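You operate a simulated robot arm through the tools that you are given. There is no shell and no other tool.

You are at the controls of a simulated two-armed robot. One attempt, no reset.

JOB
Clamp the orange box in the vice and wipe its top clean.
Fine: both jaws on the box before wiping; use the black wiper and put it back; leave the other box and its dust. What is to be rubbed or washed off counts as gone when no trace of it is left.

Only the result counts: the job must be done as asked and must still hold three seconds after the hand-in. Knocking over, shifting, dropping, spilling or breaking anything else fails it.

ROBOT AND FRAMES
Two 7-joint arms with two-finger parallel grippers on one trunk, hanging from a carriage that runs on a gantry, over the field with the corners [-90, -51], [1874, -1248], [2540, -155], [576, 1042] (x, y) and turns from -6.004 to 6.004 rad about z. Base frame: it is fixed where the carriage stands at the start and does not move with it; the origin is on the floor, on the carriage's upright axis, x ahead of it, y to its left, z up. Units: mm, rad, N and s.
The left shoulder is at the start at [40, 173, 1497], the right one opposite. With the tool pointing down near the work surface each hand reaches from about 100 to 640 mm from the robot's upright axis, wherever it stands, measured 20 degrees to its own side. Places, roughly: black wiper [2000, -250, 750]; blue vice [2500, 100, 800]; jaws of the blue vice [2400, 100, 800]; orange box, white box [2250, -250, 750]. Payload 3.43 kg a hand.
The TCP of each hand is the grasp point between the finger pads, 30 mm short of the fingertips. In the tool frame z runs along the fingers and y along their closing line. Largest opening 94 mm; finger width 28, thickness 10; the body of the gripper, 50 by 96 mm, starts 55 mm behind the TCP.
Orientation is told as [roll, pitch, yaw] about the base's x, y, z axes, in that order, counted from this pose: with the fingers straight down and closing along the base's y, the tool's x points along the base's -x, its y along +y and its z along -z.

CONTROLS
- The arms move only by the tool move_arm. It takes "left_rows", "right_rows" or both (then of equal length, played together; a hand with none holds still); each is a list that holds one entry, the list of rows, each a list of 6 numbers: the shift along the tool's x, y, z in mm, then the turn, a rotation vector about the tool's x, y, z in rad. In form: [[[dx, dy, dz, rx, ry, rz], ...]]. A call has 1 to 20 rows; each row is the pose to reach, as a shift and turn from the pose commanded when the call began, along the tool's axes at that moment. "left_jaw" and "right_jaw" are, for a hand that has rows, the opening, from 0 (shut) to 1 (fully open), set as the call begins (left out, the last holds). Rows are played at 5 a second. More than 50 mm and 0.15 rad between two rows, or a gripper value outside its range, and nothing of the call is played. Where a pose cannot be reached the arm comes as near as it can. A force on the tool above 40 N (or 10 N above the force at the start of the call, whichever is more), or a blocked arm, ends the call early, and 0.2 s more pass. The fingers move at their own pace (about 72 mm/s each) and stop on an object; they squeeze with about 29 N. The grip force told is the motor's: it shows also when the fingers shut on nothing. Time passes only in rows, and 0.2 s behind the last, so rows that repeat a pose let the fingers close. It gives the time, the measured TCP pose, the force on the tool (base axes), the opening and the grip force at its end, in the units of the frame above (readings bear some noise), with the torque about the TCP (base axes, N m) and any sound that the robot's microphone picked up.
- Cameras (640 x 400 px; columns grow to the right, rows downward): "scene" is now at [236.8, -7.5, 1781.3]; the picture's right is [-0.09, -1.00, 0.00], its down [-0.79, 0.07, -0.61] and it looks along [0.61, -0.06, -0.79] (base axes); focal length 257 px, centre (320, 200). "left" rides on the left gripper at [76, -14, -103] in its tool frame; the picture's right is [0.18, 0.98, 0.00], its down [-0.75, 0.14, -0.64] and it looks along [-0.63, 0.12, 0.77] (tool axes); focal length 243 px, centre (320, 200). "right" rides on the right gripper at [76, 14, -103] in its tool frame; the picture's right is [-0.18, 0.98, 0.00], its down [-0.75, -0.14, -0.64] and it looks along [-0.63, -0.12, 0.77] (tool axes); focal length 243 px, centre (320, 200). There is no depth. A picture from a camera that has moved, and an enlarged one, comes with that camera's place and axes in the base frame and with its lens.
- grab_frame(camera): a new picture of that camera. No time passes.
- lift_body(by): slides the trunk up (or, below 0, down) by that many mm; the arms and the scene camera ride with it, the base frame stays. It gives what a move gives, with no picture.
- base_move(legs): drives the robot by 1 to 6 legs, each [ahead, left, turn to the left] in mm, mm and rad, along the robot's own axes; the way and the turn of a leg run together, so that a leg with both is an arc; at most 1500 mm and 3.142 rad a leg. The arms and the cameras ride along, it lands a little off, and it stops where it bumps. It keeps to its track: a leg is cut to what the track allows. It gives what a move gives.
- aim_head(pan, tilt): turns the head with the scene camera to pan (to the left, within 1.501 rad either way) and tilt (down, from -0.506 to 1.204), counted from straight ahead of the robot. It gives what a move gives.
- enlarge(camera, box): a new picture of the part [left, top, right, bottom] of that camera's present view, enlarged. No time passes.
- close_job(): hands the job in; it is judged then, once.

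Nothing tells you exact positions but the pictures and the camera data. Unless the task says otherwise, let go and move clear before handing in.

The tools are called after "Emit:" by a JSON object that holds its "fn" and its "kwargs". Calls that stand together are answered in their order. move_arm: Moves the arms, as the interface text tells. Its arguments: {"type":"object","properties":{"left_rows":{"type":"array","items":{"type":"array","items":{"type":"array","items":{"type":"number"}}}},"left_jaw":{"type":"number"},"right_rows":{"type":"array","items":{"type":"array","items":{"type":"array","items":{"type":"number"}}}},"right_jaw":{"type":"number"}},"required":[]} The other tools are called the same way: lift_body (by) moves the trunk up or down; base_move (legs) drives the base; aim_head (pan, tilt) turns the head that bears the scene camera; grab_frame (camera) takes a picture; enlarge (camera, box) takes an enlarged picture of a part of a camera's view; close_job () hands the job in.

At the start:

```text
time_s: 0.0
left_eef_pos: [497.7, 152.3, 1105.4]
left_tcp_rot: [-0.015, -0.069, 0.04]
left_force: [58.4, -196.1, -263.4]
left_moment: [24.78, -18.19, 18.99]
left_finger_gap: 94.0
left_gripper_force: 0.0
right_eef_pos: [495.6, -228.6, 1067.1]
right_tcp_rot: [0.003, -0.059, -0.002]
right_force: [72.5, 35.4, -271.8]
right_moment: [-4.99, -16.84, -3.54]
right_finger_gap: 94.0
right_gripper_force: 0.0
trunk travel left (down, up): [-650.0, 131.0]
robot x, y, heading: [-1.3, 2.3, 0.004]
head pan, tilt (commanded): [-0.091, 0.913]
```

scene: 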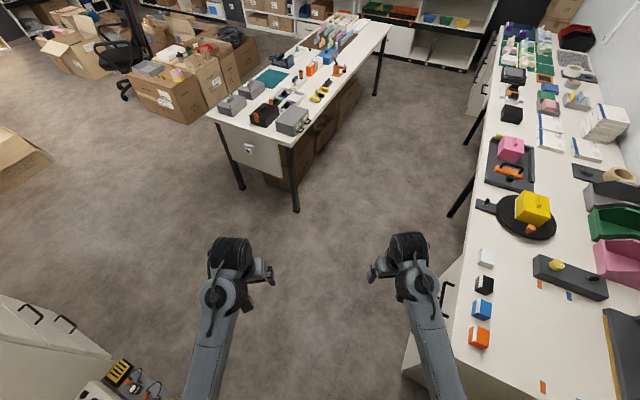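
right: 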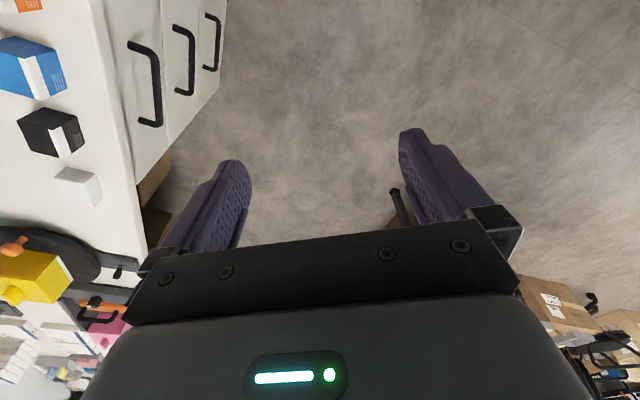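
left: 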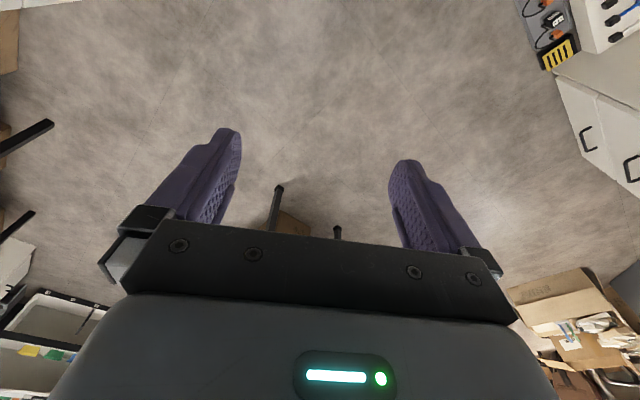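

I see a white table ahead that should hold the wiper, boxes and vice, plus another bench to the right. I'll look closer at the table before driving.

Emit:
{"fn": "enlarge", "kwargs": {"camera": "scene", "box": [200, 10, 400, 140]}}

Emit:
{"fn": "enlarge", "kwargs": {"camera": "scene", "box": [440, 0, 640, 130]}}

```text
3.08 times, centred on (300, 75) of scene
camera zoom: at [236.8, -7.5, 1781.3], right [-0.09, -1.0, 0.0], down [-0.79, 0.07, -0.61], along [0.61, -0.06, -0.79], focal length 790 px, centre (382, 585)
```

zoom: 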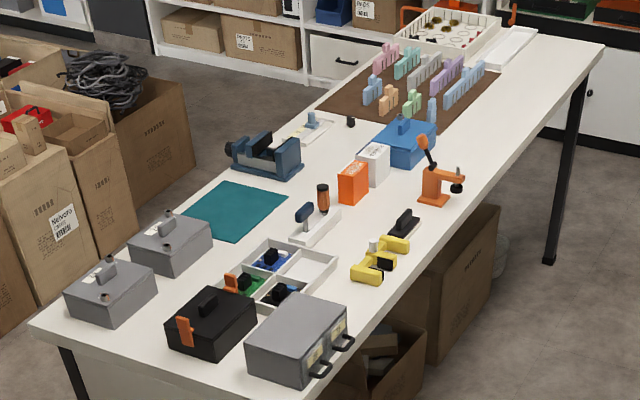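

```text
3.08 times, centred on (540, 65) of scene
camera zoom: at [236.8, -7.5, 1781.3], right [-0.09, -1.0, 0.0], down [-0.79, 0.07, -0.61], along [0.61, -0.06, -0.79], focal length 790 px, centre (-357, 615)
```

zoom: 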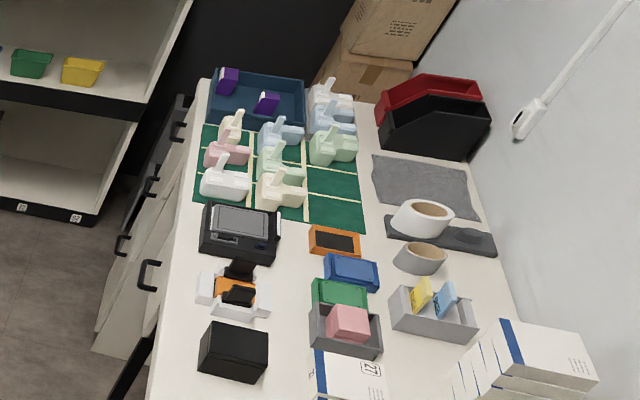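

The middle table runs diagonally, parallel to the gantry. The vice, boxes and wiper sit near its middle: vice about [2480, 100], orange box about [2320, -125], wiper about [2200, -250]. I'll turn to face the table squarely and slide along the aisle.

Emit:
{"fn": "base_move", "kwargs": {"legs": [[0, 0, 1.02], [0, -1000, 0], [0, -1000, 0]]}}

Emit:
{"fn": "aim_head", "kwargs": {"pan": 0.0, "tilt": 0.7}}

Emit:
{"fn": "grab_frame", "kwargs": {"camera": "scene"}}

```text
time_s: 12.5
left_eef_pos: [1833.8, -527.5, 1105.9]
left_tcp_rot: [-0.019, -0.081, 1.085]
left_force: [88.4, -25.7, -104.6]
left_moment: [12.12, 5.77, 8.72]
left_finger_gap: 93.8
left_gripper_force: 0.1
right_eef_pos: [2159.4, -725.0, 1067.4]
right_tcp_rot: [0.004, -0.075, 1.027]
right_force: [4.2, 38.3, -125.0]
right_moment: [5.55, -5.89, -1.57]
right_finger_gap: 94.0
right_gripper_force: 0.1
trunk travel left (down, up): [-650.0, 131.0]
robot x, y, heading: [1702.8, -1033.2, 1.027]
head pan, tilt (commanded): [-0.091, 0.913]
```

```text
time_s: 13.3
left_eef_pos: [1833.8, -527.4, 1105.5]
left_tcp_rot: [-0.02, -0.084, 1.089]
left_force: [44.4, -10.6, -53.3]
left_moment: [5.9, 2.96, 4.35]
left_finger_gap: 93.8
left_gripper_force: 0.0
right_eef_pos: [2161.2, -724.2, 1068.0]
right_tcp_rot: [0.001, -0.078, 1.026]
right_force: [2.1, 21.2, -65.6]
right_moment: [2.86, -3.19, -0.96]
right_finger_gap: 94.0
right_gripper_force: 0.0
trunk travel left (down, up): [-650.0, 131.0]
robot x, y, heading: [1706.8, -1032.2, 1.033]
head pan, tilt (commanded): [0.0, 0.7]
```

```text
taken
camera scene: at [1834.2, -825.3, 1798.3], right [0.86, -0.52, 0.0], down [-0.33, -0.55, -0.76], along [0.39, 0.66, -0.64], focal length 257 px, centre (320, 200)
```

scene: 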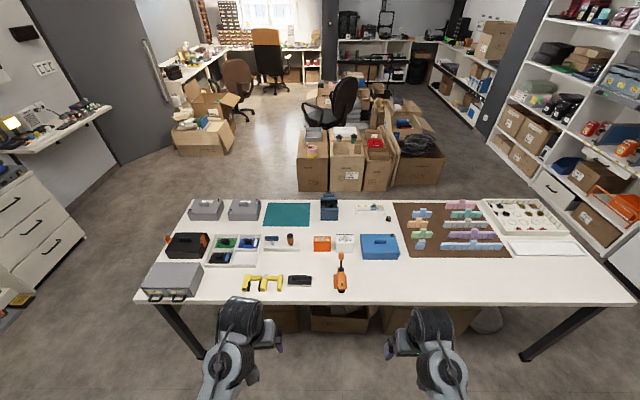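

The robot now faces the table squarely with the vice, boxes and wiper right ahead. I'll enlarge to identify them.

Emit:
{"fn": "enlarge", "kwargs": {"camera": "scene", "box": [230, 185, 410, 300]}}

```text
3.48 times, centred on (320, 242) of scene
camera zoom: at [1834.2, -825.3, 1798.3], right [0.86, -0.52, 0.0], down [-0.33, -0.55, -0.76], along [0.39, 0.66, -0.64], focal length 893 px, centre (320, 52)
```

zoom: 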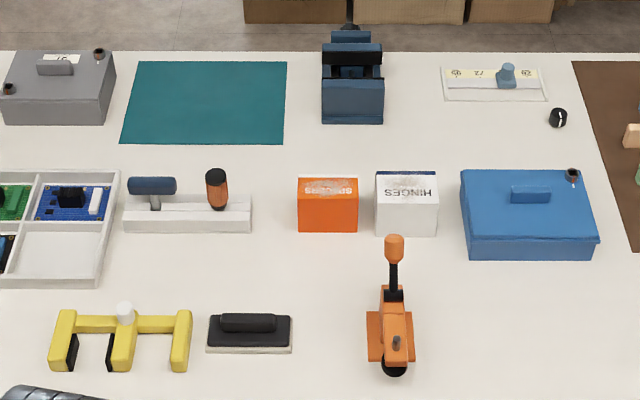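

The vice is about 1340 mm ahead, the orange box about 1105 mm and the wiper about 910 mm. I'll drive ahead in part and look down at the vice and boxes from closer.

Emit:
{"fn": "base_move", "kwargs": {"legs": [[550, 0, 0]]}}

Emit:
{"fn": "aim_head", "kwargs": {"pan": 0.0, "tilt": 0.9}}

Emit:
{"fn": "grab_frame", "kwargs": {"camera": "scene"}}

Emit:
{"fn": "grab_frame", "kwargs": {"camera": "left"}}

Emit:
{"fn": "grab_frame", "kwargs": {"camera": "right"}}

```text
time_s: 16.4
left_eef_pos: [2117.1, -59.4, 1105.8]
left_tcp_rot: [-0.021, -0.084, 1.088]
left_force: [44.9, -12.9, -52.8]
left_moment: [6.15, 3.01, 4.47]
left_finger_gap: 94.1
left_gripper_force: 0.2
right_eef_pos: [2442.4, -258.6, 1067.6]
right_tcp_rot: [0.001, -0.077, 1.026]
right_force: [2.6, 20.1, -66.1]
right_moment: [2.96, -3.07, -0.81]
right_finger_gap: 93.9
right_gripper_force: 0.1
trunk travel left (down, up): [-650.0, 131.0]
robot x, y, heading: [1988.5, -564.8, 1.031]
head pan, tilt (commanded): [0.0, 0.7]
```

```text
time_s: 17.1
left_eef_pos: [2117.4, -59.7, 1105.6]
left_tcp_rot: [-0.023, -0.085, 1.091]
left_force: [39.4, 9.4, -21.4]
left_moment: [0.72, 3.82, 3.01]
left_finger_gap: 94.2
left_gripper_force: 0.1
right_eef_pos: [2442.9, -258.5, 1066.9]
right_tcp_rot: [0.003, -0.081, 1.025]
right_force: [2.5, 14.1, -39.5]
right_moment: [1.57, -1.65, -0.44]
right_finger_gap: 94.0
right_gripper_force: 0.0
trunk travel left (down, up): [-650.0, 131.0]
robot x, y, heading: [1985.4, -567.7, 1.031]
head pan, tilt (commanded): [0.0, 0.901]
```

```text
taken
camera scene: at [2111.7, -366.0, 1782.2], right [0.86, -0.52, 0.0], down [-0.41, -0.67, -0.62], along [0.32, 0.53, -0.78], focal length 257 px, centre (320, 200)
```

scene: 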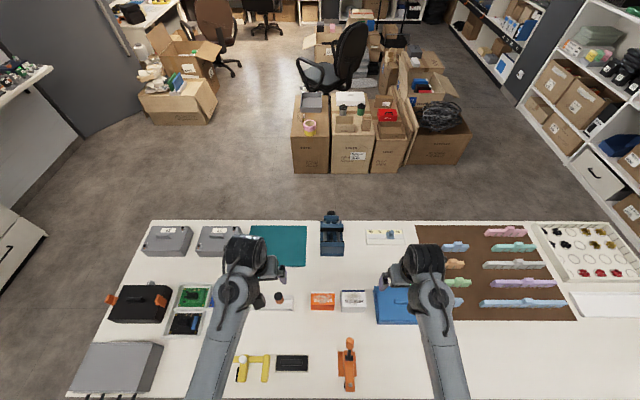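

```text
taken
camera left: at [2089.0, -139.7, 1201.9], right [-0.96, 0.29, -0.04], down [0.18, 0.69, 0.7], along [0.23, 0.66, -0.71], focal length 243 px, centre (320, 200)
```

left: 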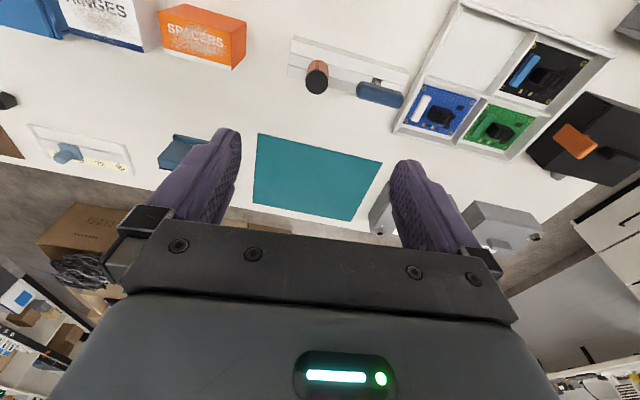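

```text
taken
camera right: at [2385.7, -323.4, 1163.5], right [-0.74, 0.67, 0.02], down [0.49, 0.52, 0.7], along [0.46, 0.53, -0.71], focal length 243 px, centre (320, 200)
```

right: 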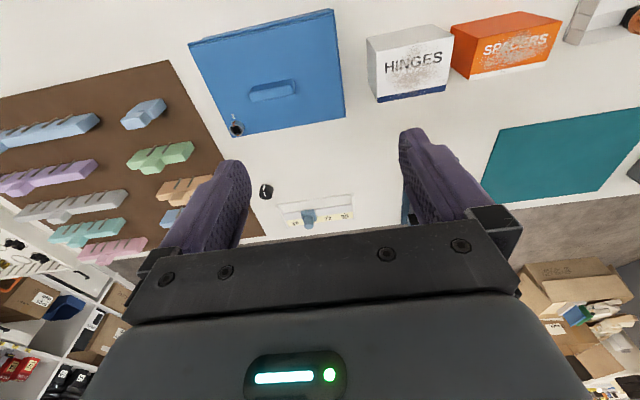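

I can see the boxes with their dust on top; now I'll enlarge the vice.

Emit:
{"fn": "enlarge", "kwargs": {"camera": "scene", "box": [290, 200, 370, 320]}}

Emit:
{"fn": "enlarge", "kwargs": {"camera": "scene", "box": [260, 280, 380, 390]}}

Emit:
{"fn": "enlarge", "kwargs": {"camera": "right", "box": [350, 0, 580, 110]}}

```text
3.33 times, centred on (330, 260) of scene
camera zoom: at [2111.7, -366.0, 1782.2], right [0.86, -0.52, 0.0], down [-0.41, -0.67, -0.62], along [0.32, 0.53, -0.78], focal length 856 px, centre (287, 0)
```

zoom: 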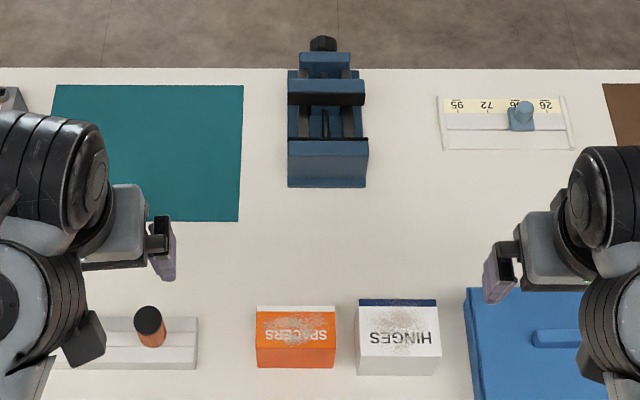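

```text
3.64 times, centred on (320, 335) of scene
camera zoom: at [2111.7, -366.0, 1782.2], right [0.86, -0.52, 0.0], down [-0.41, -0.67, -0.62], along [0.32, 0.53, -0.78], focal length 934 px, centre (320, -291)
```

zoom: 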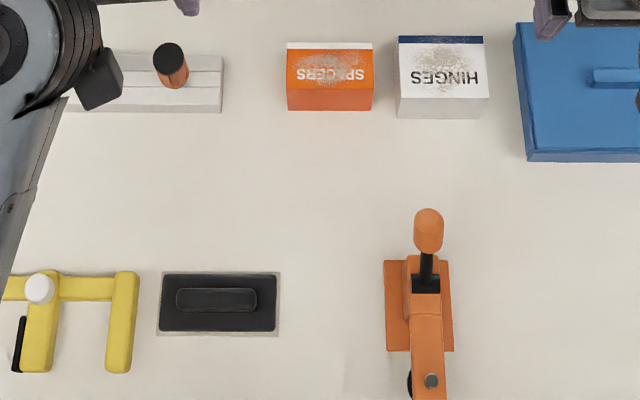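

```text
2.78 times, centred on (465, 55) of right
camera zoom: at [2385.7, -323.4, 1163.5], right [-0.74, 0.67, 0.02], down [0.49, 0.52, 0.7], along [0.46, 0.53, -0.71], focal length 675 px, centre (-84, 604)
```

zoom: 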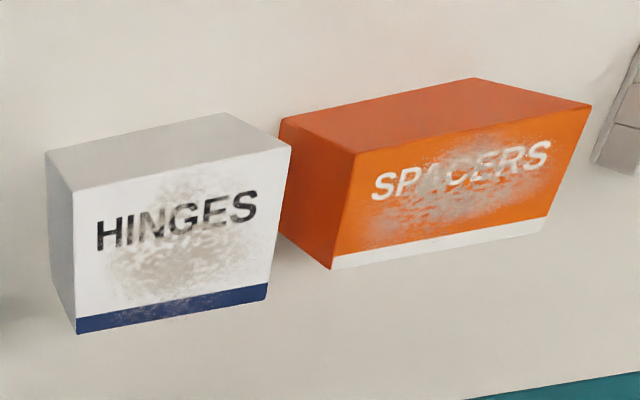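

The vice has its fixed jaw towards me and its moving jaw behind with a black knob at the far end, opening along my ahead axis. The boxes stand in front of it. I'll drive closer for a detailed look.

Emit:
{"fn": "base_move", "kwargs": {"legs": [[260, 0, 0]]}}

Emit:
{"fn": "aim_head", "kwargs": {"pan": 0.0, "tilt": 1.1}}

Emit:
{"fn": "grab_frame", "kwargs": {"camera": "scene"}}

Emit:
{"fn": "grab_frame", "kwargs": {"camera": "left"}}

Emit:
{"fn": "grab_frame", "kwargs": {"camera": "right"}}

```text
time_s: 19.0
left_eef_pos: [2252.1, 166.2, 1106.3]
left_tcp_rot: [-0.021, -0.086, 1.092]
left_force: [30.6, -9.8, -36.8]
left_moment: [4.32, 2.1, 3.16]
left_finger_gap: 94.0
left_gripper_force: 0.1
right_eef_pos: [2576.9, -32.9, 1067.0]
right_tcp_rot: [0.002, -0.08, 1.027]
right_force: [1.9, 14.2, -45.1]
right_moment: [2.0, -2.16, -0.6]
right_finger_gap: 94.0
right_gripper_force: 0.0
trunk travel left (down, up): [-650.0, 131.0]
robot x, y, heading: [2123.6, -344.7, 1.033]
head pan, tilt (commanded): [0.0, 0.901]
```

```text
time_s: 19.8
left_eef_pos: [2252.5, 166.6, 1106.0]
left_tcp_rot: [-0.021, -0.086, 1.095]
left_force: [29.7, -3.3, -30.7]
left_moment: [3.15, 2.13, 2.77]
left_finger_gap: 94.0
left_gripper_force: 0.0
right_eef_pos: [2577.9, -32.5, 1066.7]
right_tcp_rot: [0.002, -0.081, 1.026]
right_force: [2.3, 10.4, -30.5]
right_moment: [1.22, -1.24, -0.3]
right_finger_gap: 93.9
right_gripper_force: 0.0
trunk travel left (down, up): [-650.0, 131.0]
robot x, y, heading: [2121.7, -344.6, 1.029]
head pan, tilt (commanded): [0.0, 1.1]
```

```text
taken
camera scene: at [2240.7, -151.2, 1768.4], right [0.86, -0.52, 0.0], down [-0.46, -0.76, -0.45], along [0.23, 0.39, -0.89], focal length 257 px, centre (320, 200)
```

scene: 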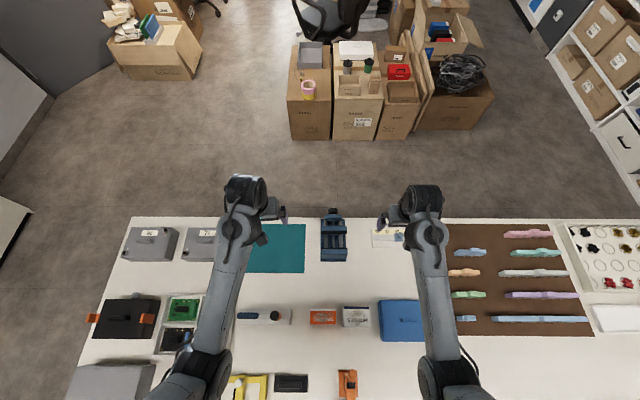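

```text
taken
camera left: at [2224.2, 85.6, 1201.9], right [-0.96, 0.29, -0.04], down [0.18, 0.69, 0.7], along [0.23, 0.66, -0.71], focal length 243 px, centre (320, 200)
```

left: 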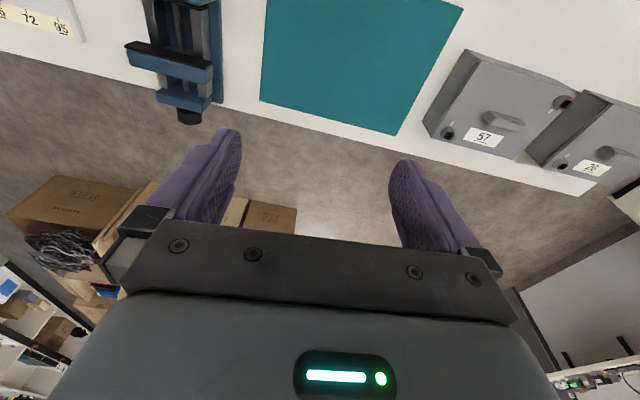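

```text
taken
camera right: at [2521.1, -97.6, 1163.4], right [-0.75, 0.67, 0.02], down [0.48, 0.52, 0.7], along [0.46, 0.53, -0.71], focal length 243 px, centre (320, 200)
```

right: 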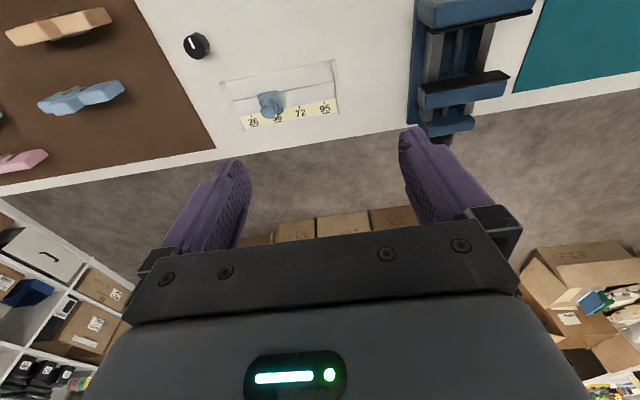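

The vice is close to the table's back edge. I'll zoom in on it from all three cameras.

Emit:
{"fn": "enlarge", "kwargs": {"camera": "right", "box": [380, 0, 560, 150]}}

Emit:
{"fn": "enlarge", "kwargs": {"camera": "left", "box": [100, 0, 250, 130]}}

Emit:
{"fn": "enlarge", "kwargs": {"camera": "scene", "box": [290, 195, 380, 275]}}

Emit:
{"fn": "enlarge", "kwargs": {"camera": "scene", "box": [260, 290, 380, 400]}}

```text
2.67 times, centred on (470, 75) of right
camera zoom: at [2521.1, -97.6, 1163.4], right [-0.75, 0.67, 0.02], down [0.48, 0.52, 0.7], along [0.46, 0.53, -0.71], focal length 647 px, centre (-80, 533)
```

zoom: 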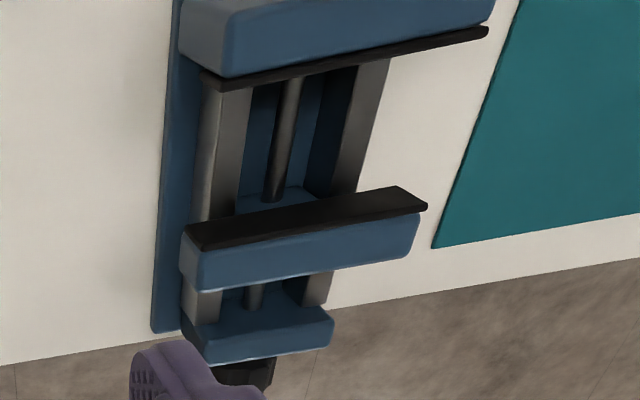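

```text
3.08 times, centred on (175, 65) of left
camera zoom: at [2224.2, 85.6, 1201.9], right [-0.96, 0.29, -0.04], down [0.18, 0.69, 0.7], along [0.23, 0.66, -0.71], focal length 746 px, centre (766, 615)
```

zoom: 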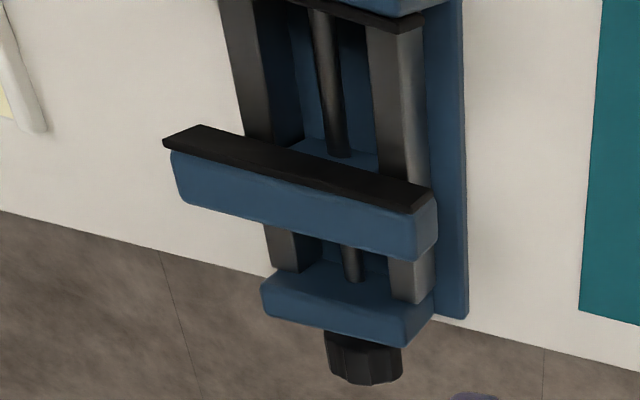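

```text
5.00 times, centred on (335, 235) of scene
camera zoom: at [2240.7, -151.2, 1768.4], right [0.86, -0.52, 0.0], down [-0.46, -0.76, -0.45], along [0.23, 0.39, -0.89], focal length 1284 px, centre (245, 25)
```

zoom: 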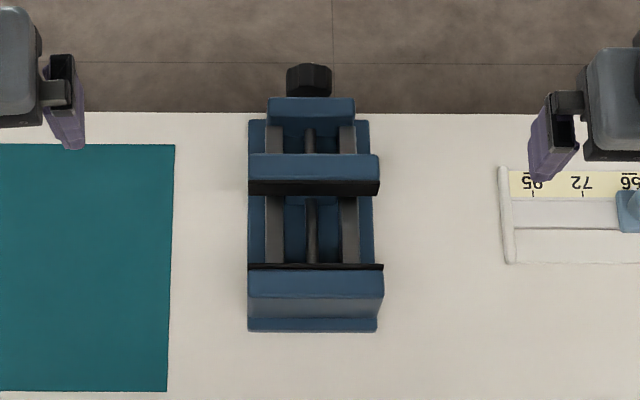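

```text
3.64 times, centred on (320, 345) of scene
camera zoom: at [2240.7, -151.2, 1768.4], right [0.86, -0.52, 0.0], down [-0.46, -0.76, -0.45], along [0.23, 0.39, -0.89], focal length 934 px, centre (320, -327)
```

zoom: 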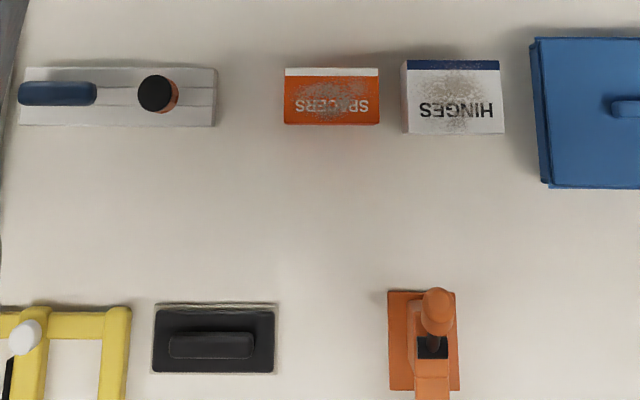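

The jaws (~67 mm gap, tops ~z 830) take the box's ~46 mm depth as it now stands. I'll shift the robot left so the right arm works the box and vice comfortably.

Emit:
{"fn": "base_move", "kwargs": {"legs": [[0, 110, 0]]}}

Emit:
{"fn": "grab_frame", "kwargs": {"camera": "scene"}}

Emit:
{"fn": "grab_frame", "kwargs": {"camera": "right"}}

```text
time_s: 21.0
left_eef_pos: [2156.4, 222.7, 1106.0]
left_tcp_rot: [-0.021, -0.086, 1.09]
left_force: [27.6, -8.3, -31.8]
left_moment: [3.82, 1.85, 2.8]
left_finger_gap: 93.9
left_gripper_force: 0.1
right_eef_pos: [2482.5, 25.4, 1067.8]
right_tcp_rot: [0.002, -0.081, 1.028]
right_force: [2.4, 11.8, -37.6]
right_moment: [1.65, -1.76, -0.5]
right_finger_gap: 94.2
right_gripper_force: 0.0
trunk travel left (down, up): [-650.0, 131.0]
robot x, y, heading: [2031.9, -284.3, 1.026]
head pan, tilt (commanded): [0.0, 1.1]
```

```text
taken
camera scene: at [2145.8, -94.2, 1768.3], right [0.86, -0.52, 0.0], down [-0.46, -0.76, -0.45], along [0.23, 0.39, -0.89], focal length 257 px, centre (320, 200)
```

scene: 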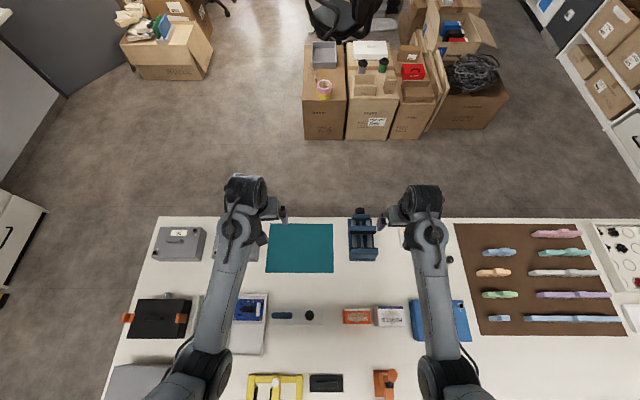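

```text
taken
camera right: at [2425.9, -40.3, 1163.3], right [-0.75, 0.67, 0.02], down [0.48, 0.52, 0.7], along [0.46, 0.53, -0.71], focal length 243 px, centre (320, 200)
```

right: 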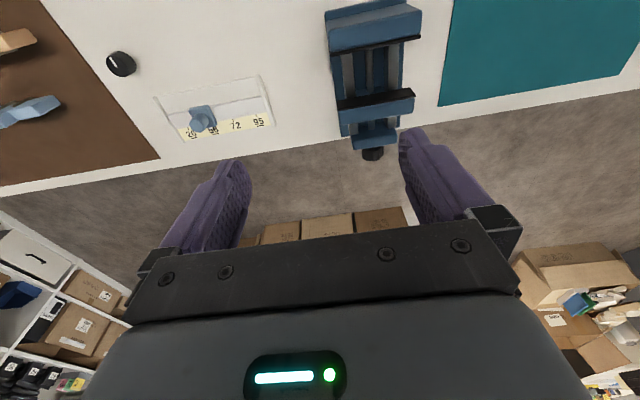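

The base moved well. I'll bring the right hand back over the orange box at safe height and level it.

Emit:
{"fn": "move_arm", "kwargs": {"right_rows": [[[38, 17.5, -3, 0, 0.0135, 0], [76, 35, -6, 0, 0.027, 0], [113, 52, -9, 0, 0.04, 0], [151, 70, -12, 0, 0.054, 0], [189, 87, -15, 0, 0.068, 0], [226, 105, -18, 0, 0.081, 0], [226, 105, -18, 0, 0.081, 0]]]}}

Emit:
{"fn": "grab_frame", "kwargs": {"camera": "right"}}

Emit:
{"fn": "grab_frame", "kwargs": {"camera": "scene"}}

```text
time_s: 21.3
left_eef_pos: [2157.5, 223.0, 1105.7]
left_tcp_rot: [-0.023, -0.087, 1.097]
left_force: [5.8, 1.1, -6.1]
left_moment: [0.49, 0.38, 0.44]
left_finger_gap: 93.9
left_gripper_force: 0.0
right_eef_pos: [2473.4, 20.6, 1067.3]
right_tcp_rot: [0.002, -0.088, 1.033]
right_force: [-2.6, 9.6, -16.6]
right_moment: [0.21, -1.24, -0.78]
right_finger_gap: 93.8
right_gripper_force: 0.1
trunk travel left (down, up): [-650.0, 131.0]
robot x, y, heading: [2030.3, -283.8, 1.024]
head pan, tilt (commanded): [0.0, 1.1]
stopped in row 1 (right hand): the force on the tool passed its limit at 82 N (the readings are from after the stop); the commanded pose is now the measured one
```

```text
taken
camera right: at [2416.7, -46.8, 1162.9], right [-0.75, 0.66, 0.02], down [0.48, 0.52, 0.71], along [0.46, 0.54, -0.71], focal length 243 px, centre (320, 200)
```

right: 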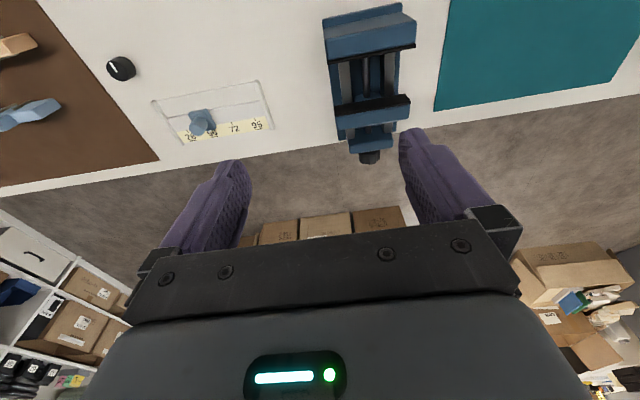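

```text
taken
camera scene: at [2145.9, -94.5, 1768.2], right [0.86, -0.52, 0.0], down [-0.46, -0.76, -0.45], along [0.23, 0.39, -0.89], focal length 257 px, centre (320, 200)
```

scene: 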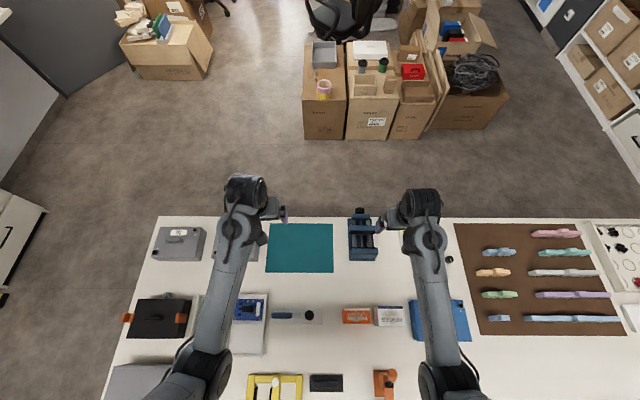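

The stop was just the start-up jerk, not a contact. I'll repeat with a gentler ramp.

Emit:
{"fn": "move_arm", "kwargs": {"right_rows": [[[0, 0, 0, 0, 0, 0], [0, 0, 0, 0, 0, 0], [4, 2, 0, 0, 0.001, 0], [12, 6, -1, 0, 0.004, 0], [24, 11, -2, 0, 0.009, 0], [40, 19, -3, 0, 0.015, 0], [60, 28, -5, 0, 0.022, 0], [80, 37, -6, 0, 0.03, 0], [100, 47, -8, 0, 0.038, 0], [120, 56, -10, 0, 0.046, 0], [140, 65, -11, 0, 0.054, 0], [160, 74, -13, 0, 0.061, 0], [178, 82, -14, 0, 0.068, 0], [192, 89, -15, 0, 0.074, 0], [203, 94, -16, 0, 0.079, 0], [210, 97, -17, 0, 0.083, 0], [214, 99, -17, 0, 0.086, 0], [216, 100, -17, 0, 0.088, 0], [216, 100, -17, 0, 0.088, 0]]]}}

Emit:
{"fn": "grab_frame", "kwargs": {"camera": "right"}}

```text
time_s: 22.1
left_eef_pos: [2157.5, 223.4, 1106.4]
left_tcp_rot: [-0.023, -0.089, 1.095]
left_force: [3.5, -0.1, -3.5]
left_moment: [0.33, 0.25, 0.36]
left_finger_gap: 94.0
left_gripper_force: 0.1
right_eef_pos: [2469.1, 17.7, 1067.5]
right_tcp_rot: [0.001, -0.091, 1.038]
right_force: [1.1, 7.7, -16.2]
right_moment: [0.5, -0.67, -0.29]
right_finger_gap: 93.8
right_gripper_force: 0.1
trunk travel left (down, up): [-650.0, 131.0]
robot x, y, heading: [2027.2, -284.5, 1.028]
head pan, tilt (commanded): [0.0, 1.1]
stopped in row 4 (right hand): the force on the tool passed its limit at 45 N (the readings are from after the stop); the commanded pose is now the measured one
```

```text
taken
camera right: at [2413.9, -49.0, 1162.4], right [-0.75, 0.66, 0.02], down [0.47, 0.52, 0.71], along [0.46, 0.54, -0.71], focal length 243 px, centre (320, 200)
```

right: 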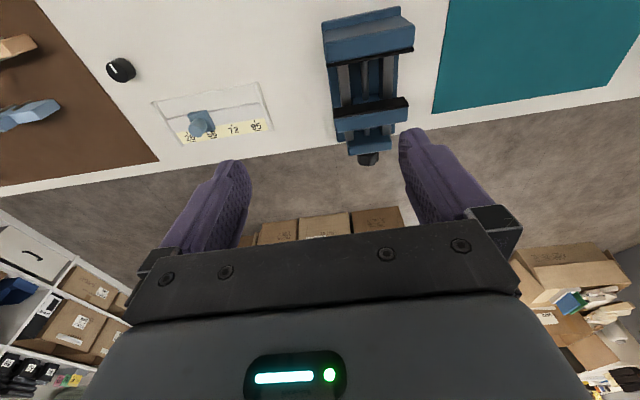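

Still tripping without contact, apparently from residual transients. I'll let the arm settle fully, then make a tiny move and read the forces.

Emit:
{"fn": "move_arm", "kwargs": {"right_rows": [[[0, 0, 0, 0, 0, 0], [0, 0, 0, 0, 0, 0], [0, 0, 0, 0, 0, 0], [0, 0, 0, 0, 0, 0], [0, 0, 0, 0, 0, 0], [0, 0, 0, 0, 0, 0], [0, 0, 0, 0, 0, 0], [0, 0, 0, 0, 0, 0], [0, 0, 0, 0, 0, 0], [0, 0, 0, 0, 0, 0]]]}}

Emit:
{"fn": "move_arm", "kwargs": {"right_rows": [[[0, 0, -3, 0, 0, 0], [0, 0, -6, 0, 0, 0], [0, 0, -9, 0, 0, 0]]]}}

```text
time_s: 24.3
left_eef_pos: [2157.3, 223.4, 1106.2]
left_tcp_rot: [-0.023, -0.088, 1.096]
left_force: [7.6, -2.9, -7.7]
left_moment: [1.04, 0.58, 0.82]
left_finger_gap: 94.0
left_gripper_force: 0.0
right_eef_pos: [2469.5, 18.0, 1067.4]
right_tcp_rot: [0.001, -0.088, 1.037]
right_force: [0.5, 10.5, -31.7]
right_moment: [1.39, -1.55, -0.49]
right_finger_gap: 93.9
right_gripper_force: 0.1
trunk travel left (down, up): [-650.0, 131.0]
robot x, y, heading: [2028.6, -286.9, 1.034]
head pan, tilt (commanded): [0.0, 1.1]
```

```text
time_s: 24.6
left_eef_pos: [2157.5, 223.6, 1105.5]
left_tcp_rot: [-0.024, -0.089, 1.095]
left_force: [3.3, 1.3, -2.8]
left_moment: [0.27, 0.21, 0.26]
left_finger_gap: 94.1
left_gripper_force: 0.0
right_eef_pos: [2469.3, 18.2, 1068.8]
right_tcp_rot: [-0.001, -0.094, 1.039]
right_force: [1.4, 8.2, -17.8]
right_moment: [0.51, -0.69, -0.25]
right_finger_gap: 94.3
right_gripper_force: 0.2
trunk travel left (down, up): [-650.0, 131.0]
robot x, y, heading: [2027.5, -284.4, 1.029]
head pan, tilt (commanded): [0.0, 1.1]
stopped in row 1 (right hand): the force on the tool passed its limit at 49 N (the readings are from after the stop); the commanded pose is now the measured one
```

The right hand shows a standing load of ~30 N although it touches nothing. I'll compare with the left hand, doing a very small move with each.

Emit:
{"fn": "move_arm", "kwargs": {"left_rows": [[[0, 0, -2, 0, 0, 0], [0, 0, -5, 0, 0, 0], [0, 0, -10, 0, 0, 0], [0, 0, -15, 0, 0, 0], [0, 0, -20, 0, 0, 0]]]}}

Emit:
{"fn": "move_arm", "kwargs": {"right_rows": [[[0, 0, 3, 0, 0, 0], [0, 0, 6, 0, 0, 0], [0, 0, 9, 0, 0, 0]]]}}

```text
time_s: 25.1
left_eef_pos: [2157.5, 224.4, 1109.8]
left_tcp_rot: [-0.026, -0.094, 1.098]
left_force: [8.7, -1.4, -8.5]
left_moment: [0.9, 0.63, 0.8]
left_finger_gap: 94.1
left_gripper_force: 0.1
right_eef_pos: [2469.9, 17.6, 1068.9]
right_tcp_rot: [0.0, -0.095, 1.038]
right_force: [0.6, 5.6, -12.8]
right_moment: [0.37, -0.48, -0.18]
right_finger_gap: 94.0
right_gripper_force: 0.0
trunk travel left (down, up): [-650.0, 131.0]
robot x, y, heading: [2030.8, -281.7, 1.03]
head pan, tilt (commanded): [0.0, 1.1]
stopped in row 2 (left hand): the force on the tool passed its limit at 47 N (the readings are from after the stop); the commanded pose is now the measured one
```

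```text
time_s: 25.9
left_eef_pos: [2157.1, 222.7, 1109.2]
left_tcp_rot: [-0.025, -0.094, 1.099]
left_force: [15.5, -2.4, -16.7]
left_moment: [1.73, 1.04, 1.44]
left_finger_gap: 93.8
left_gripper_force: 0.1
right_eef_pos: [2470.6, 19.1, 1059.7]
right_tcp_rot: [0.0, -0.093, 1.039]
right_force: [0.6, 0.0, 0.7]
right_moment: [-0.02, -0.02, 0.02]
right_finger_gap: 94.0
right_gripper_force: 0.1
trunk travel left (down, up): [-650.0, 131.0]
robot x, y, heading: [2027.1, -285.7, 1.031]
head pan, tilt (commanded): [0.0, 1.1]
```

That explains it: the arms start at their upper joint limit, so lifting or pulling back there builds load. Going down removed it, so I'll lower the hand first and then move back over the box.

Emit:
{"fn": "move_arm", "kwargs": {"right_rows": [[[0, 0, 5, 0, 0.0, 0], [1, 1, 15, 0, 0.01, 0], [5, 2, 30, 0, 0.02, 0], [12, 5, 45, 0, 0.03, 0], [24, 10, 58, 0, 0.04, 0], [40, 18, 68, 0, 0.05, 0], [60, 27, 74, 0, 0.06, 0], [80, 36, 76, 0, 0.07, 0], [100, 45, 75, 0, 0.08, 0], [120, 54, 73, 0, 0.093, 0], [140, 63, 71, 0, 0.093, 0], [160, 72, 69, 0, 0.093, 0], [180, 81, 67, 0, 0.093, 0], [195, 88, 66, 0, 0.093, 0], [207, 93, 65, 0, 0.093, 0], [214, 96, 64, 0, 0.093, 0], [217, 98, 64, 0, 0.093, 0], [217, 98, 64, 0, 0.093, 0]]]}}

Emit:
{"fn": "grab_frame", "kwargs": {"camera": "right"}}

```text
time_s: 29.8
left_eef_pos: [2157.8, 224.4, 1108.6]
left_tcp_rot: [-0.025, -0.094, 1.099]
left_force: [18.7, -4.2, -21.6]
left_moment: [2.48, 1.25, 1.86]
left_finger_gap: 94.1
left_gripper_force: 0.0
right_eef_pos: [2278.9, -112.3, 976.1]
right_tcp_rot: [-0.001, 0.001, 1.038]
right_force: [1.2, 0.0, -0.4]
right_moment: [0.0, 0.02, -0.05]
right_finger_gap: 93.7
right_gripper_force: 0.1
trunk travel left (down, up): [-650.0, 131.0]
robot x, y, heading: [2026.1, -282.3, 1.029]
head pan, tilt (commanded): [0.0, 1.1]
```

```text
taken
camera right: at [2227.7, -171.6, 1078.4], right [-0.75, 0.66, 0.0], down [0.5, 0.58, 0.64], along [0.42, 0.48, -0.77], focal length 243 px, centre (320, 200)
```

right: 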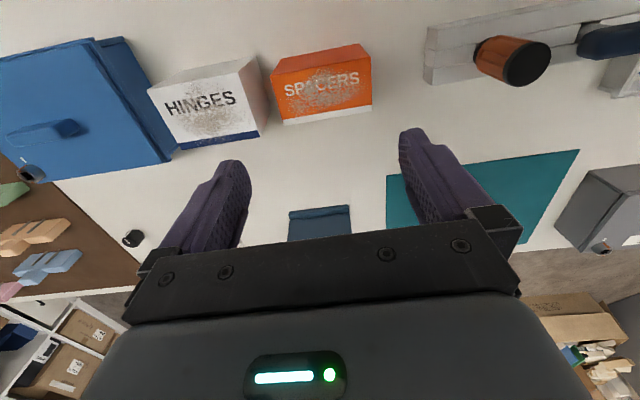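

The right hand moved freely with no load. I'll enlarge to measure the box precisely from here.

Emit:
{"fn": "enlarge", "kwargs": {"camera": "right", "box": [240, 30, 400, 130]}}

Emit:
{"fn": "enlarge", "kwargs": {"camera": "scene", "box": [280, 290, 440, 390]}}

```text
4.00 times, centred on (320, 80) of right
camera zoom: at [2227.7, -171.6, 1078.4], right [-0.75, 0.66, 0.0], down [0.5, 0.58, 0.64], along [0.42, 0.48, -0.77], focal length 970 px, centre (320, 680)
```

zoom: 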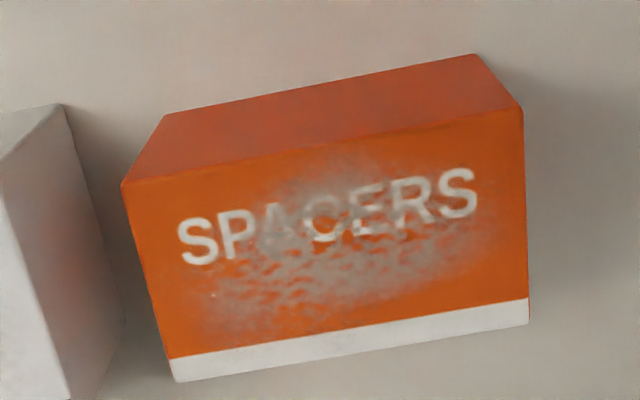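

```text
4.00 times, centred on (360, 340) of scene
camera zoom: at [2146.1, -94.3, 1768.3], right [0.86, -0.52, 0.0], down [-0.46, -0.76, -0.45], along [0.23, 0.39, -0.89], focal length 1027 px, centre (160, -360)
```

zoom: 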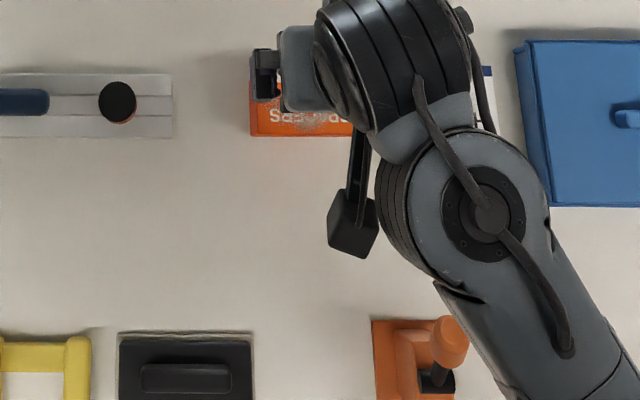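

The box measures about 85 × 45 × 75 mm with its top centre near [2270.5, -120, 850] (table at about z 775). I'll turn the right hand 90° so the fingers close across the box's 45 mm depth.

Emit:
{"fn": "move_arm", "kwargs": {"right_rows": [[[0, 0, 0, 0, 0, 0.05], [0, 0, 0, 0, 0, 0.15], [0, 0, 0, 0, 0, 0.28], [0, 0, 0, 0, 0, 0.42], [0, 0, 0, 0, 0, 0.56], [0, 0, 0, 0, 0, 0.7], [0, 0, 0, 0, 0, 0.84], [0, 0, 0, 0, 0, 0.98], [0, 0, 0, 0, 0, 1.12], [0, 0, 0, 0, 0, 1.26], [0, 0, 0, 0, 0, 1.39], [0, 0, 0, 0, 0, 1.5], [0, 0, 0, 0, 0, 1.56], [0, 0, 0, 0, 0, 1.588], [0, 0, 0, 0, 0, 1.588], [0, 0, 0, 0, 0, 1.588]]]}}

Emit:
{"fn": "grab_frame", "kwargs": {"camera": "right"}}

Emit:
{"fn": "grab_frame", "kwargs": {"camera": "scene"}}

```text
time_s: 33.1
left_eef_pos: [2157.2, 223.4, 1109.5]
left_tcp_rot: [-0.024, -0.093, 1.097]
left_force: [18.6, -5.3, -21.0]
left_moment: [2.49, 1.23, 1.89]
left_finger_gap: 93.7
left_gripper_force: 0.1
right_eef_pos: [2279.0, -112.2, 975.9]
right_tcp_rot: [0.0, 0.001, -0.548]
right_force: [0.8, 0.1, -0.4]
right_moment: [0.01, -0.02, 0.01]
right_finger_gap: 94.0
right_gripper_force: 0.0
trunk travel left (down, up): [-650.0, 131.0]
robot x, y, heading: [2025.1, -283.6, 1.03]
head pan, tilt (commanded): [0.0, 1.1]
```

```text
taken
camera right: at [2221.1, -61.1, 1078.3], right [0.67, 0.74, 0.0], down [0.57, -0.51, 0.64], along [0.48, -0.43, -0.77], focal length 243 px, centre (320, 200)
```

right: 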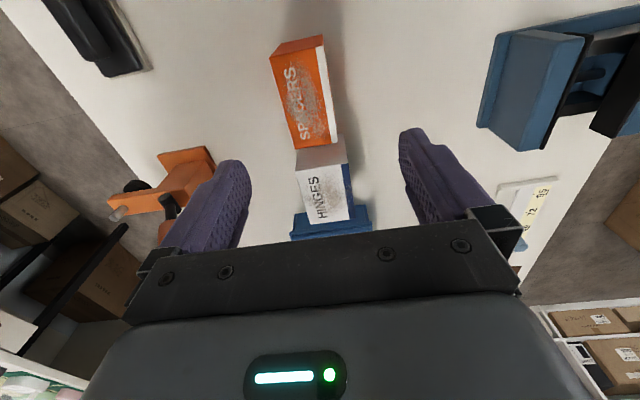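

```text
taken
camera scene: at [2146.1, -94.3, 1768.3], right [0.86, -0.52, 0.0], down [-0.46, -0.76, -0.45], along [0.23, 0.39, -0.89], focal length 257 px, centre (320, 200)
```

scene: 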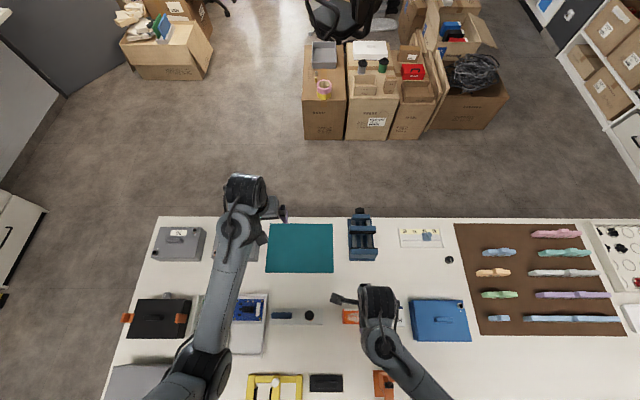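

The hand turned freely. I'll enlarge this view to cross-check the box and vice positions.

Emit:
{"fn": "enlarge", "kwargs": {"camera": "right", "box": [240, 20, 380, 240]}}

Emit:
{"fn": "enlarge", "kwargs": {"camera": "right", "box": [470, 0, 640, 160]}}

Emit:
{"fn": "enlarge", "kwargs": {"camera": "scene", "box": [330, 195, 410, 275]}}

```text
1.82 times, centred on (310, 130) of right
camera zoom: at [2221.1, -61.1, 1078.3], right [0.67, 0.74, 0.0], down [0.57, -0.51, 0.64], along [0.48, -0.43, -0.77], focal length 441 px, centre (338, 327)
```

zoom: 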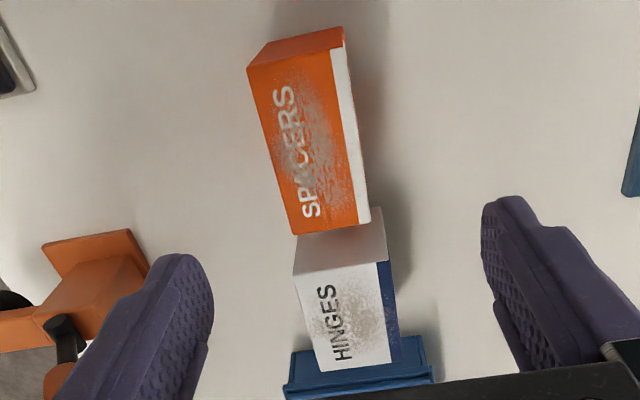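

```text
2.50 times, centred on (555, 80) of right
camera zoom: at [2221.1, -61.1, 1078.3], right [0.67, 0.74, 0.0], down [0.57, -0.51, 0.64], along [0.48, -0.43, -0.77], focal length 606 px, centre (-268, 500)
```

zoom: 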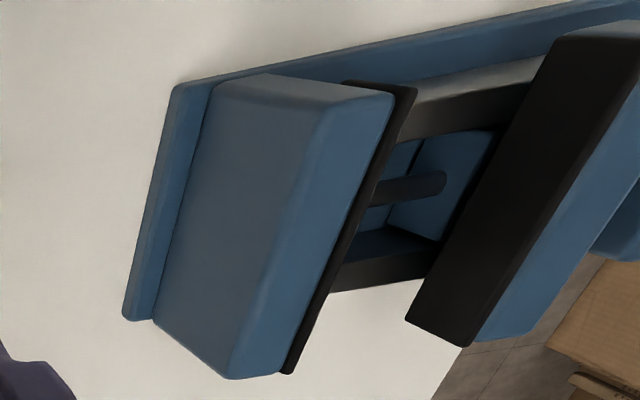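

```text
5.00 times, centred on (370, 235) of scene
camera zoom: at [2146.1, -94.3, 1768.3], right [0.86, -0.52, 0.0], down [-0.46, -0.76, -0.45], along [0.23, 0.39, -0.89], focal length 1284 px, centre (70, 25)
```

zoom: 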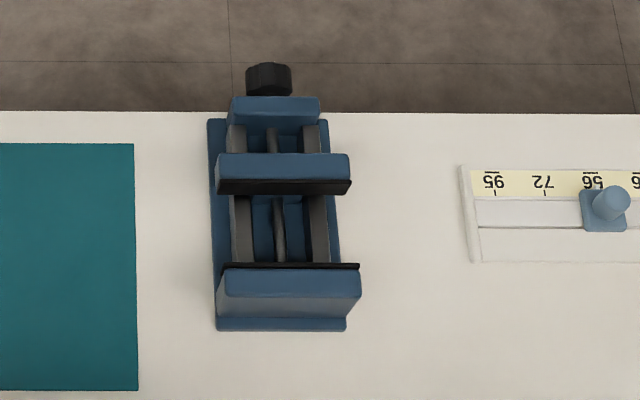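

Both views agree: box top centre [2269, -119.4, 850]. I'll lower the open hand over it, stopping with fingertips about 30 mm below the top.

Emit:
{"fn": "move_arm", "kwargs": {"right_rows": [[[1, -2, 4, 0, 0, 0], [2, -5, 14, 0, 0, 0], [4, -8, 30, 0, 0, 0], [4.8, -11.4, 48, 0, 0, 0], [4.8, -11.4, 66, 0, 0, 0], [4.8, -11.4, 84, 0, 0, 0], [4.8, -11.4, 100, 0, 0, 0], [4.8, -11.4, 113, 0, 0, 0], [4.8, -11.4, 122, 0, 0, 0], [4.8, -11.4, 127, 0, 0, 0], [4.8, -11.4, 128, 0, 0, 0], [4.8, -11.4, 128, 0, 0, 0]]], "right_jaw": 1.0}}

Emit:
{"fn": "grab_frame", "kwargs": {"camera": "right"}}

Emit:
{"fn": "enlarge", "kwargs": {"camera": "scene", "box": [290, 280, 430, 370]}}

```text
time_s: 35.8
left_eef_pos: [2157.3, 222.8, 1109.1]
left_tcp_rot: [-0.026, -0.092, 1.099]
left_force: [19.2, -6.2, -21.9]
left_moment: [2.48, 1.22, 1.91]
left_finger_gap: 93.8
left_gripper_force: 0.1
right_eef_pos: [2269.3, -120.9, 847.5]
right_tcp_rot: [0.0, 0.0, -0.55]
right_force: [0.1, -0.2, 0.2]
right_moment: [0.0, 0.06, -0.02]
right_finger_gap: 94.0
right_gripper_force: 0.0
trunk travel left (down, up): [-650.0, 131.0]
robot x, y, heading: [2030.1, -284.3, 1.036]
head pan, tilt (commanded): [0.0, 1.1]
```

```text
taken
camera right: at [2211.3, -68.6, 950.3], right [0.67, 0.74, 0.0], down [0.57, -0.51, 0.64], along [0.48, -0.43, -0.77], focal length 243 px, centre (320, 200)
```

right: 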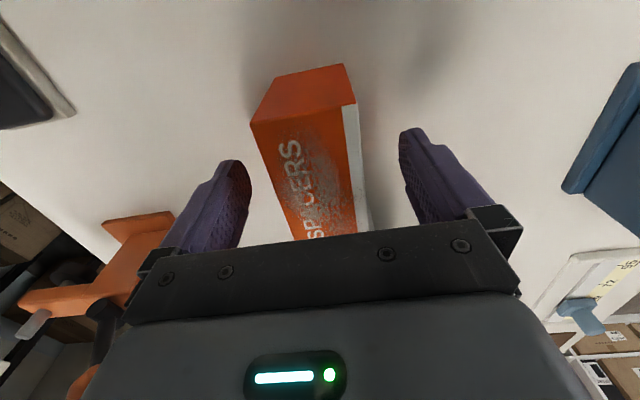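

```text
4.44 times, centred on (360, 325) of scene
camera zoom: at [2146.1, -94.3, 1768.3], right [0.86, -0.52, 0.0], down [-0.46, -0.76, -0.45], along [0.23, 0.39, -0.89], focal length 1141 px, centre (142, -356)
```

zoom: 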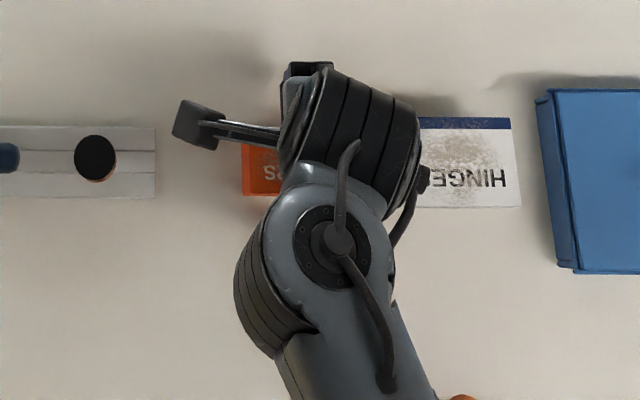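

The fingers straddle the orange box with nothing else touched. I'll close on it.

Emit:
{"fn": "move_arm", "kwargs": {"right_rows": [[[0, 0, 0, 0, 0, 0], [0, 0, 0, 0, 0, 0], [0, 0, 0, 0, 0, 0], [0, 0, 0, 0, 0, 0], [0, 0, 0, 0, 0, 0], [0, 0, 0, 0, 0, 0]]], "right_jaw": 0.0}}

Emit:
{"fn": "grab_frame", "kwargs": {"camera": "right"}}

```text
time_s: 37.1
left_eef_pos: [2157.5, 224.4, 1109.0]
left_tcp_rot: [-0.026, -0.093, 1.098]
left_force: [18.7, -4.6, -21.6]
left_moment: [2.49, 1.25, 1.87]
left_finger_gap: 93.8
left_gripper_force: 0.1
right_eef_pos: [2269.1, -119.8, 849.4]
right_tcp_rot: [0.0, 0.0, -0.551]
right_force: [0.0, -0.5, 0.9]
right_moment: [-0.03, 0.05, 0.06]
right_finger_gap: 48.7
right_gripper_force: 29.1
trunk travel left (down, up): [-650.0, 131.0]
robot x, y, heading: [2032.5, -284.8, 1.029]
head pan, tilt (commanded): [0.0, 1.1]
```

```text
taken
camera right: at [2211.2, -68.4, 950.4], right [0.67, 0.74, 0.0], down [0.57, -0.51, 0.64], along [0.48, -0.43, -0.77], focal length 243 px, centre (320, 200)
```

right: 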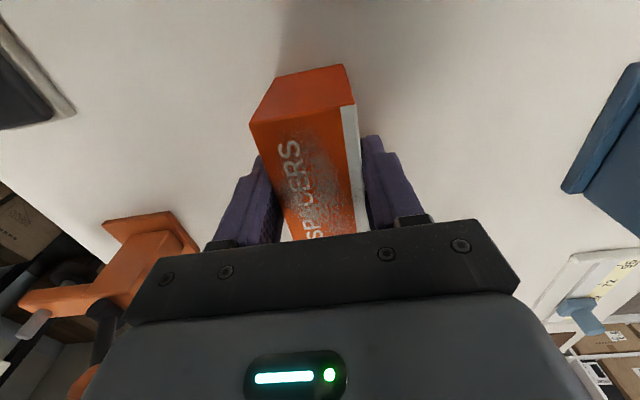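

The box is firmly gripped (29 N, gap 48.7). I'll lift it about 105 mm and carry it over the vice jaws at safe height.

Emit:
{"fn": "move_arm", "kwargs": {"right_rows": [[[0, 0, -3, 0, 0, 0], [0, 0, -10, 0, 0, 0], [0, 0, -22, 0, 0, 0], [0, 0, -38, 0, 0, 0], [0, 0, -55, 0, 0, 0], [0, 0, -72, 0, 0, 0], [0, 0, -87, 0, 0, 0], [0, 0, -98, 0, 0, 0], [0, 0, -104, 0, 0, 0], [0, 0, -106, 0, 0, 0], [0, 0, -106, 0, 0, 0]]]}}

Emit:
{"fn": "move_arm", "kwargs": {"right_rows": [[[-0.5, 3, 0, 0, 0, 0], [-2, 10, 0, 0, 0, 0], [-4, 24, 0, 0, 0, 0], [-7, 44, 0, 0, 0, 0], [-10, 67, 0, 0, 0, 0], [-14, 92, 0, 0, 0, 0], [-18, 117, 0, 0, 0, 0], [-22, 142, 0, 0, 0, 0], [-25, 167, 0, 0, 0, 0], [-29, 192, 0, 0, 0, 0], [-33, 216, 0, 0, 0, 0], [-36, 236, 0, 0, 0, 0], [-38, 250, 0, 0, 0, 0], [-39, 258, 0, 0, 0, 0], [-39.4, 260.6, 0, 0, 0, 0], [-39.4, 260.6, 0, 0, 0, 0], [-39.4, 260.6, 0, 0, 0, 0]]]}}

Emit:
{"fn": "grab_frame", "kwargs": {"camera": "right"}}

Emit:
{"fn": "enlarge", "kwargs": {"camera": "scene", "box": [310, 180, 430, 280]}}

```text
time_s: 39.5
left_eef_pos: [2157.8, 223.1, 1109.6]
left_tcp_rot: [-0.025, -0.093, 1.098]
left_force: [18.4, -5.6, -20.5]
left_moment: [2.47, 1.21, 1.87]
left_finger_gap: 94.2
left_gripper_force: 0.0
right_eef_pos: [2270.1, -118.7, 954.1]
right_tcp_rot: [0.001, 0.001, -0.55]
right_force: [-0.2, -0.8, -0.5]
right_moment: [-0.01, 0.01, 0.0]
right_finger_gap: 48.6
right_gripper_force: 28.6
trunk travel left (down, up): [-650.0, 131.0]
robot x, y, heading: [2027.2, -283.9, 1.033]
head pan, tilt (commanded): [0.0, 1.1]
```

```text
time_s: 43.1
left_eef_pos: [2157.8, 224.1, 1109.1]
left_tcp_rot: [-0.023, -0.092, 1.097]
left_force: [17.4, -4.8, -21.3]
left_moment: [2.53, 1.2, 1.81]
left_finger_gap: 94.1
left_gripper_force: 0.1
right_eef_pos: [2437.9, 82.7, 953.7]
right_tcp_rot: [0.0, -0.001, -0.549]
right_force: [-0.4, -0.3, -0.3]
right_moment: [0.01, 0.03, 0.02]
right_finger_gap: 48.6
right_gripper_force: 28.7
trunk travel left (down, up): [-650.0, 131.0]
robot x, y, heading: [2028.8, -280.6, 1.03]
head pan, tilt (commanded): [0.0, 1.1]
```

```text
taken
camera right: at [2381.0, 133.2, 1056.2], right [0.67, 0.74, 0.0], down [0.57, -0.51, 0.64], along [0.48, -0.43, -0.77], focal length 243 px, centre (320, 200)
```

right: 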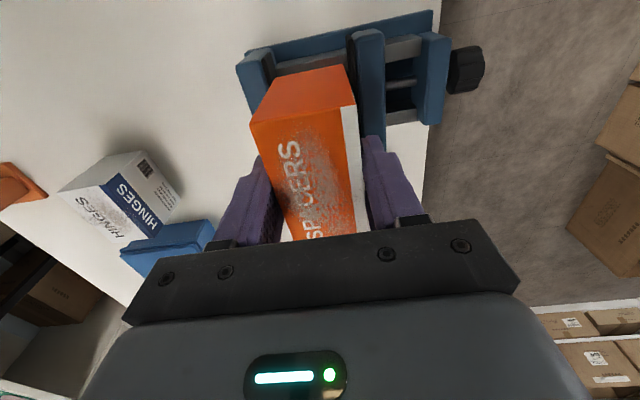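

```text
4.00 times, centred on (370, 230) of scene
camera zoom: at [2146.1, -94.3, 1768.3], right [0.86, -0.52, 0.0], down [-0.46, -0.76, -0.45], along [0.23, 0.39, -0.89], focal length 1027 px, centre (120, 80)
```

zoom: 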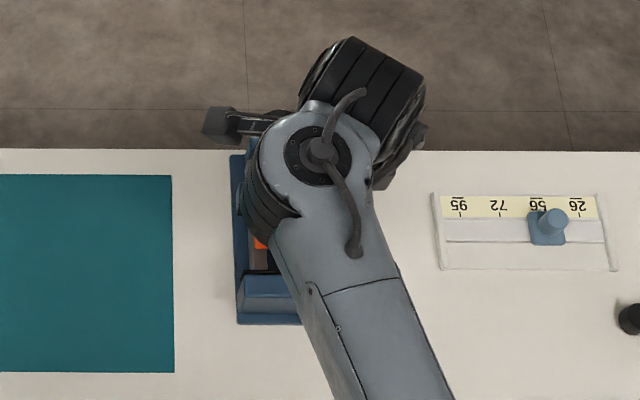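

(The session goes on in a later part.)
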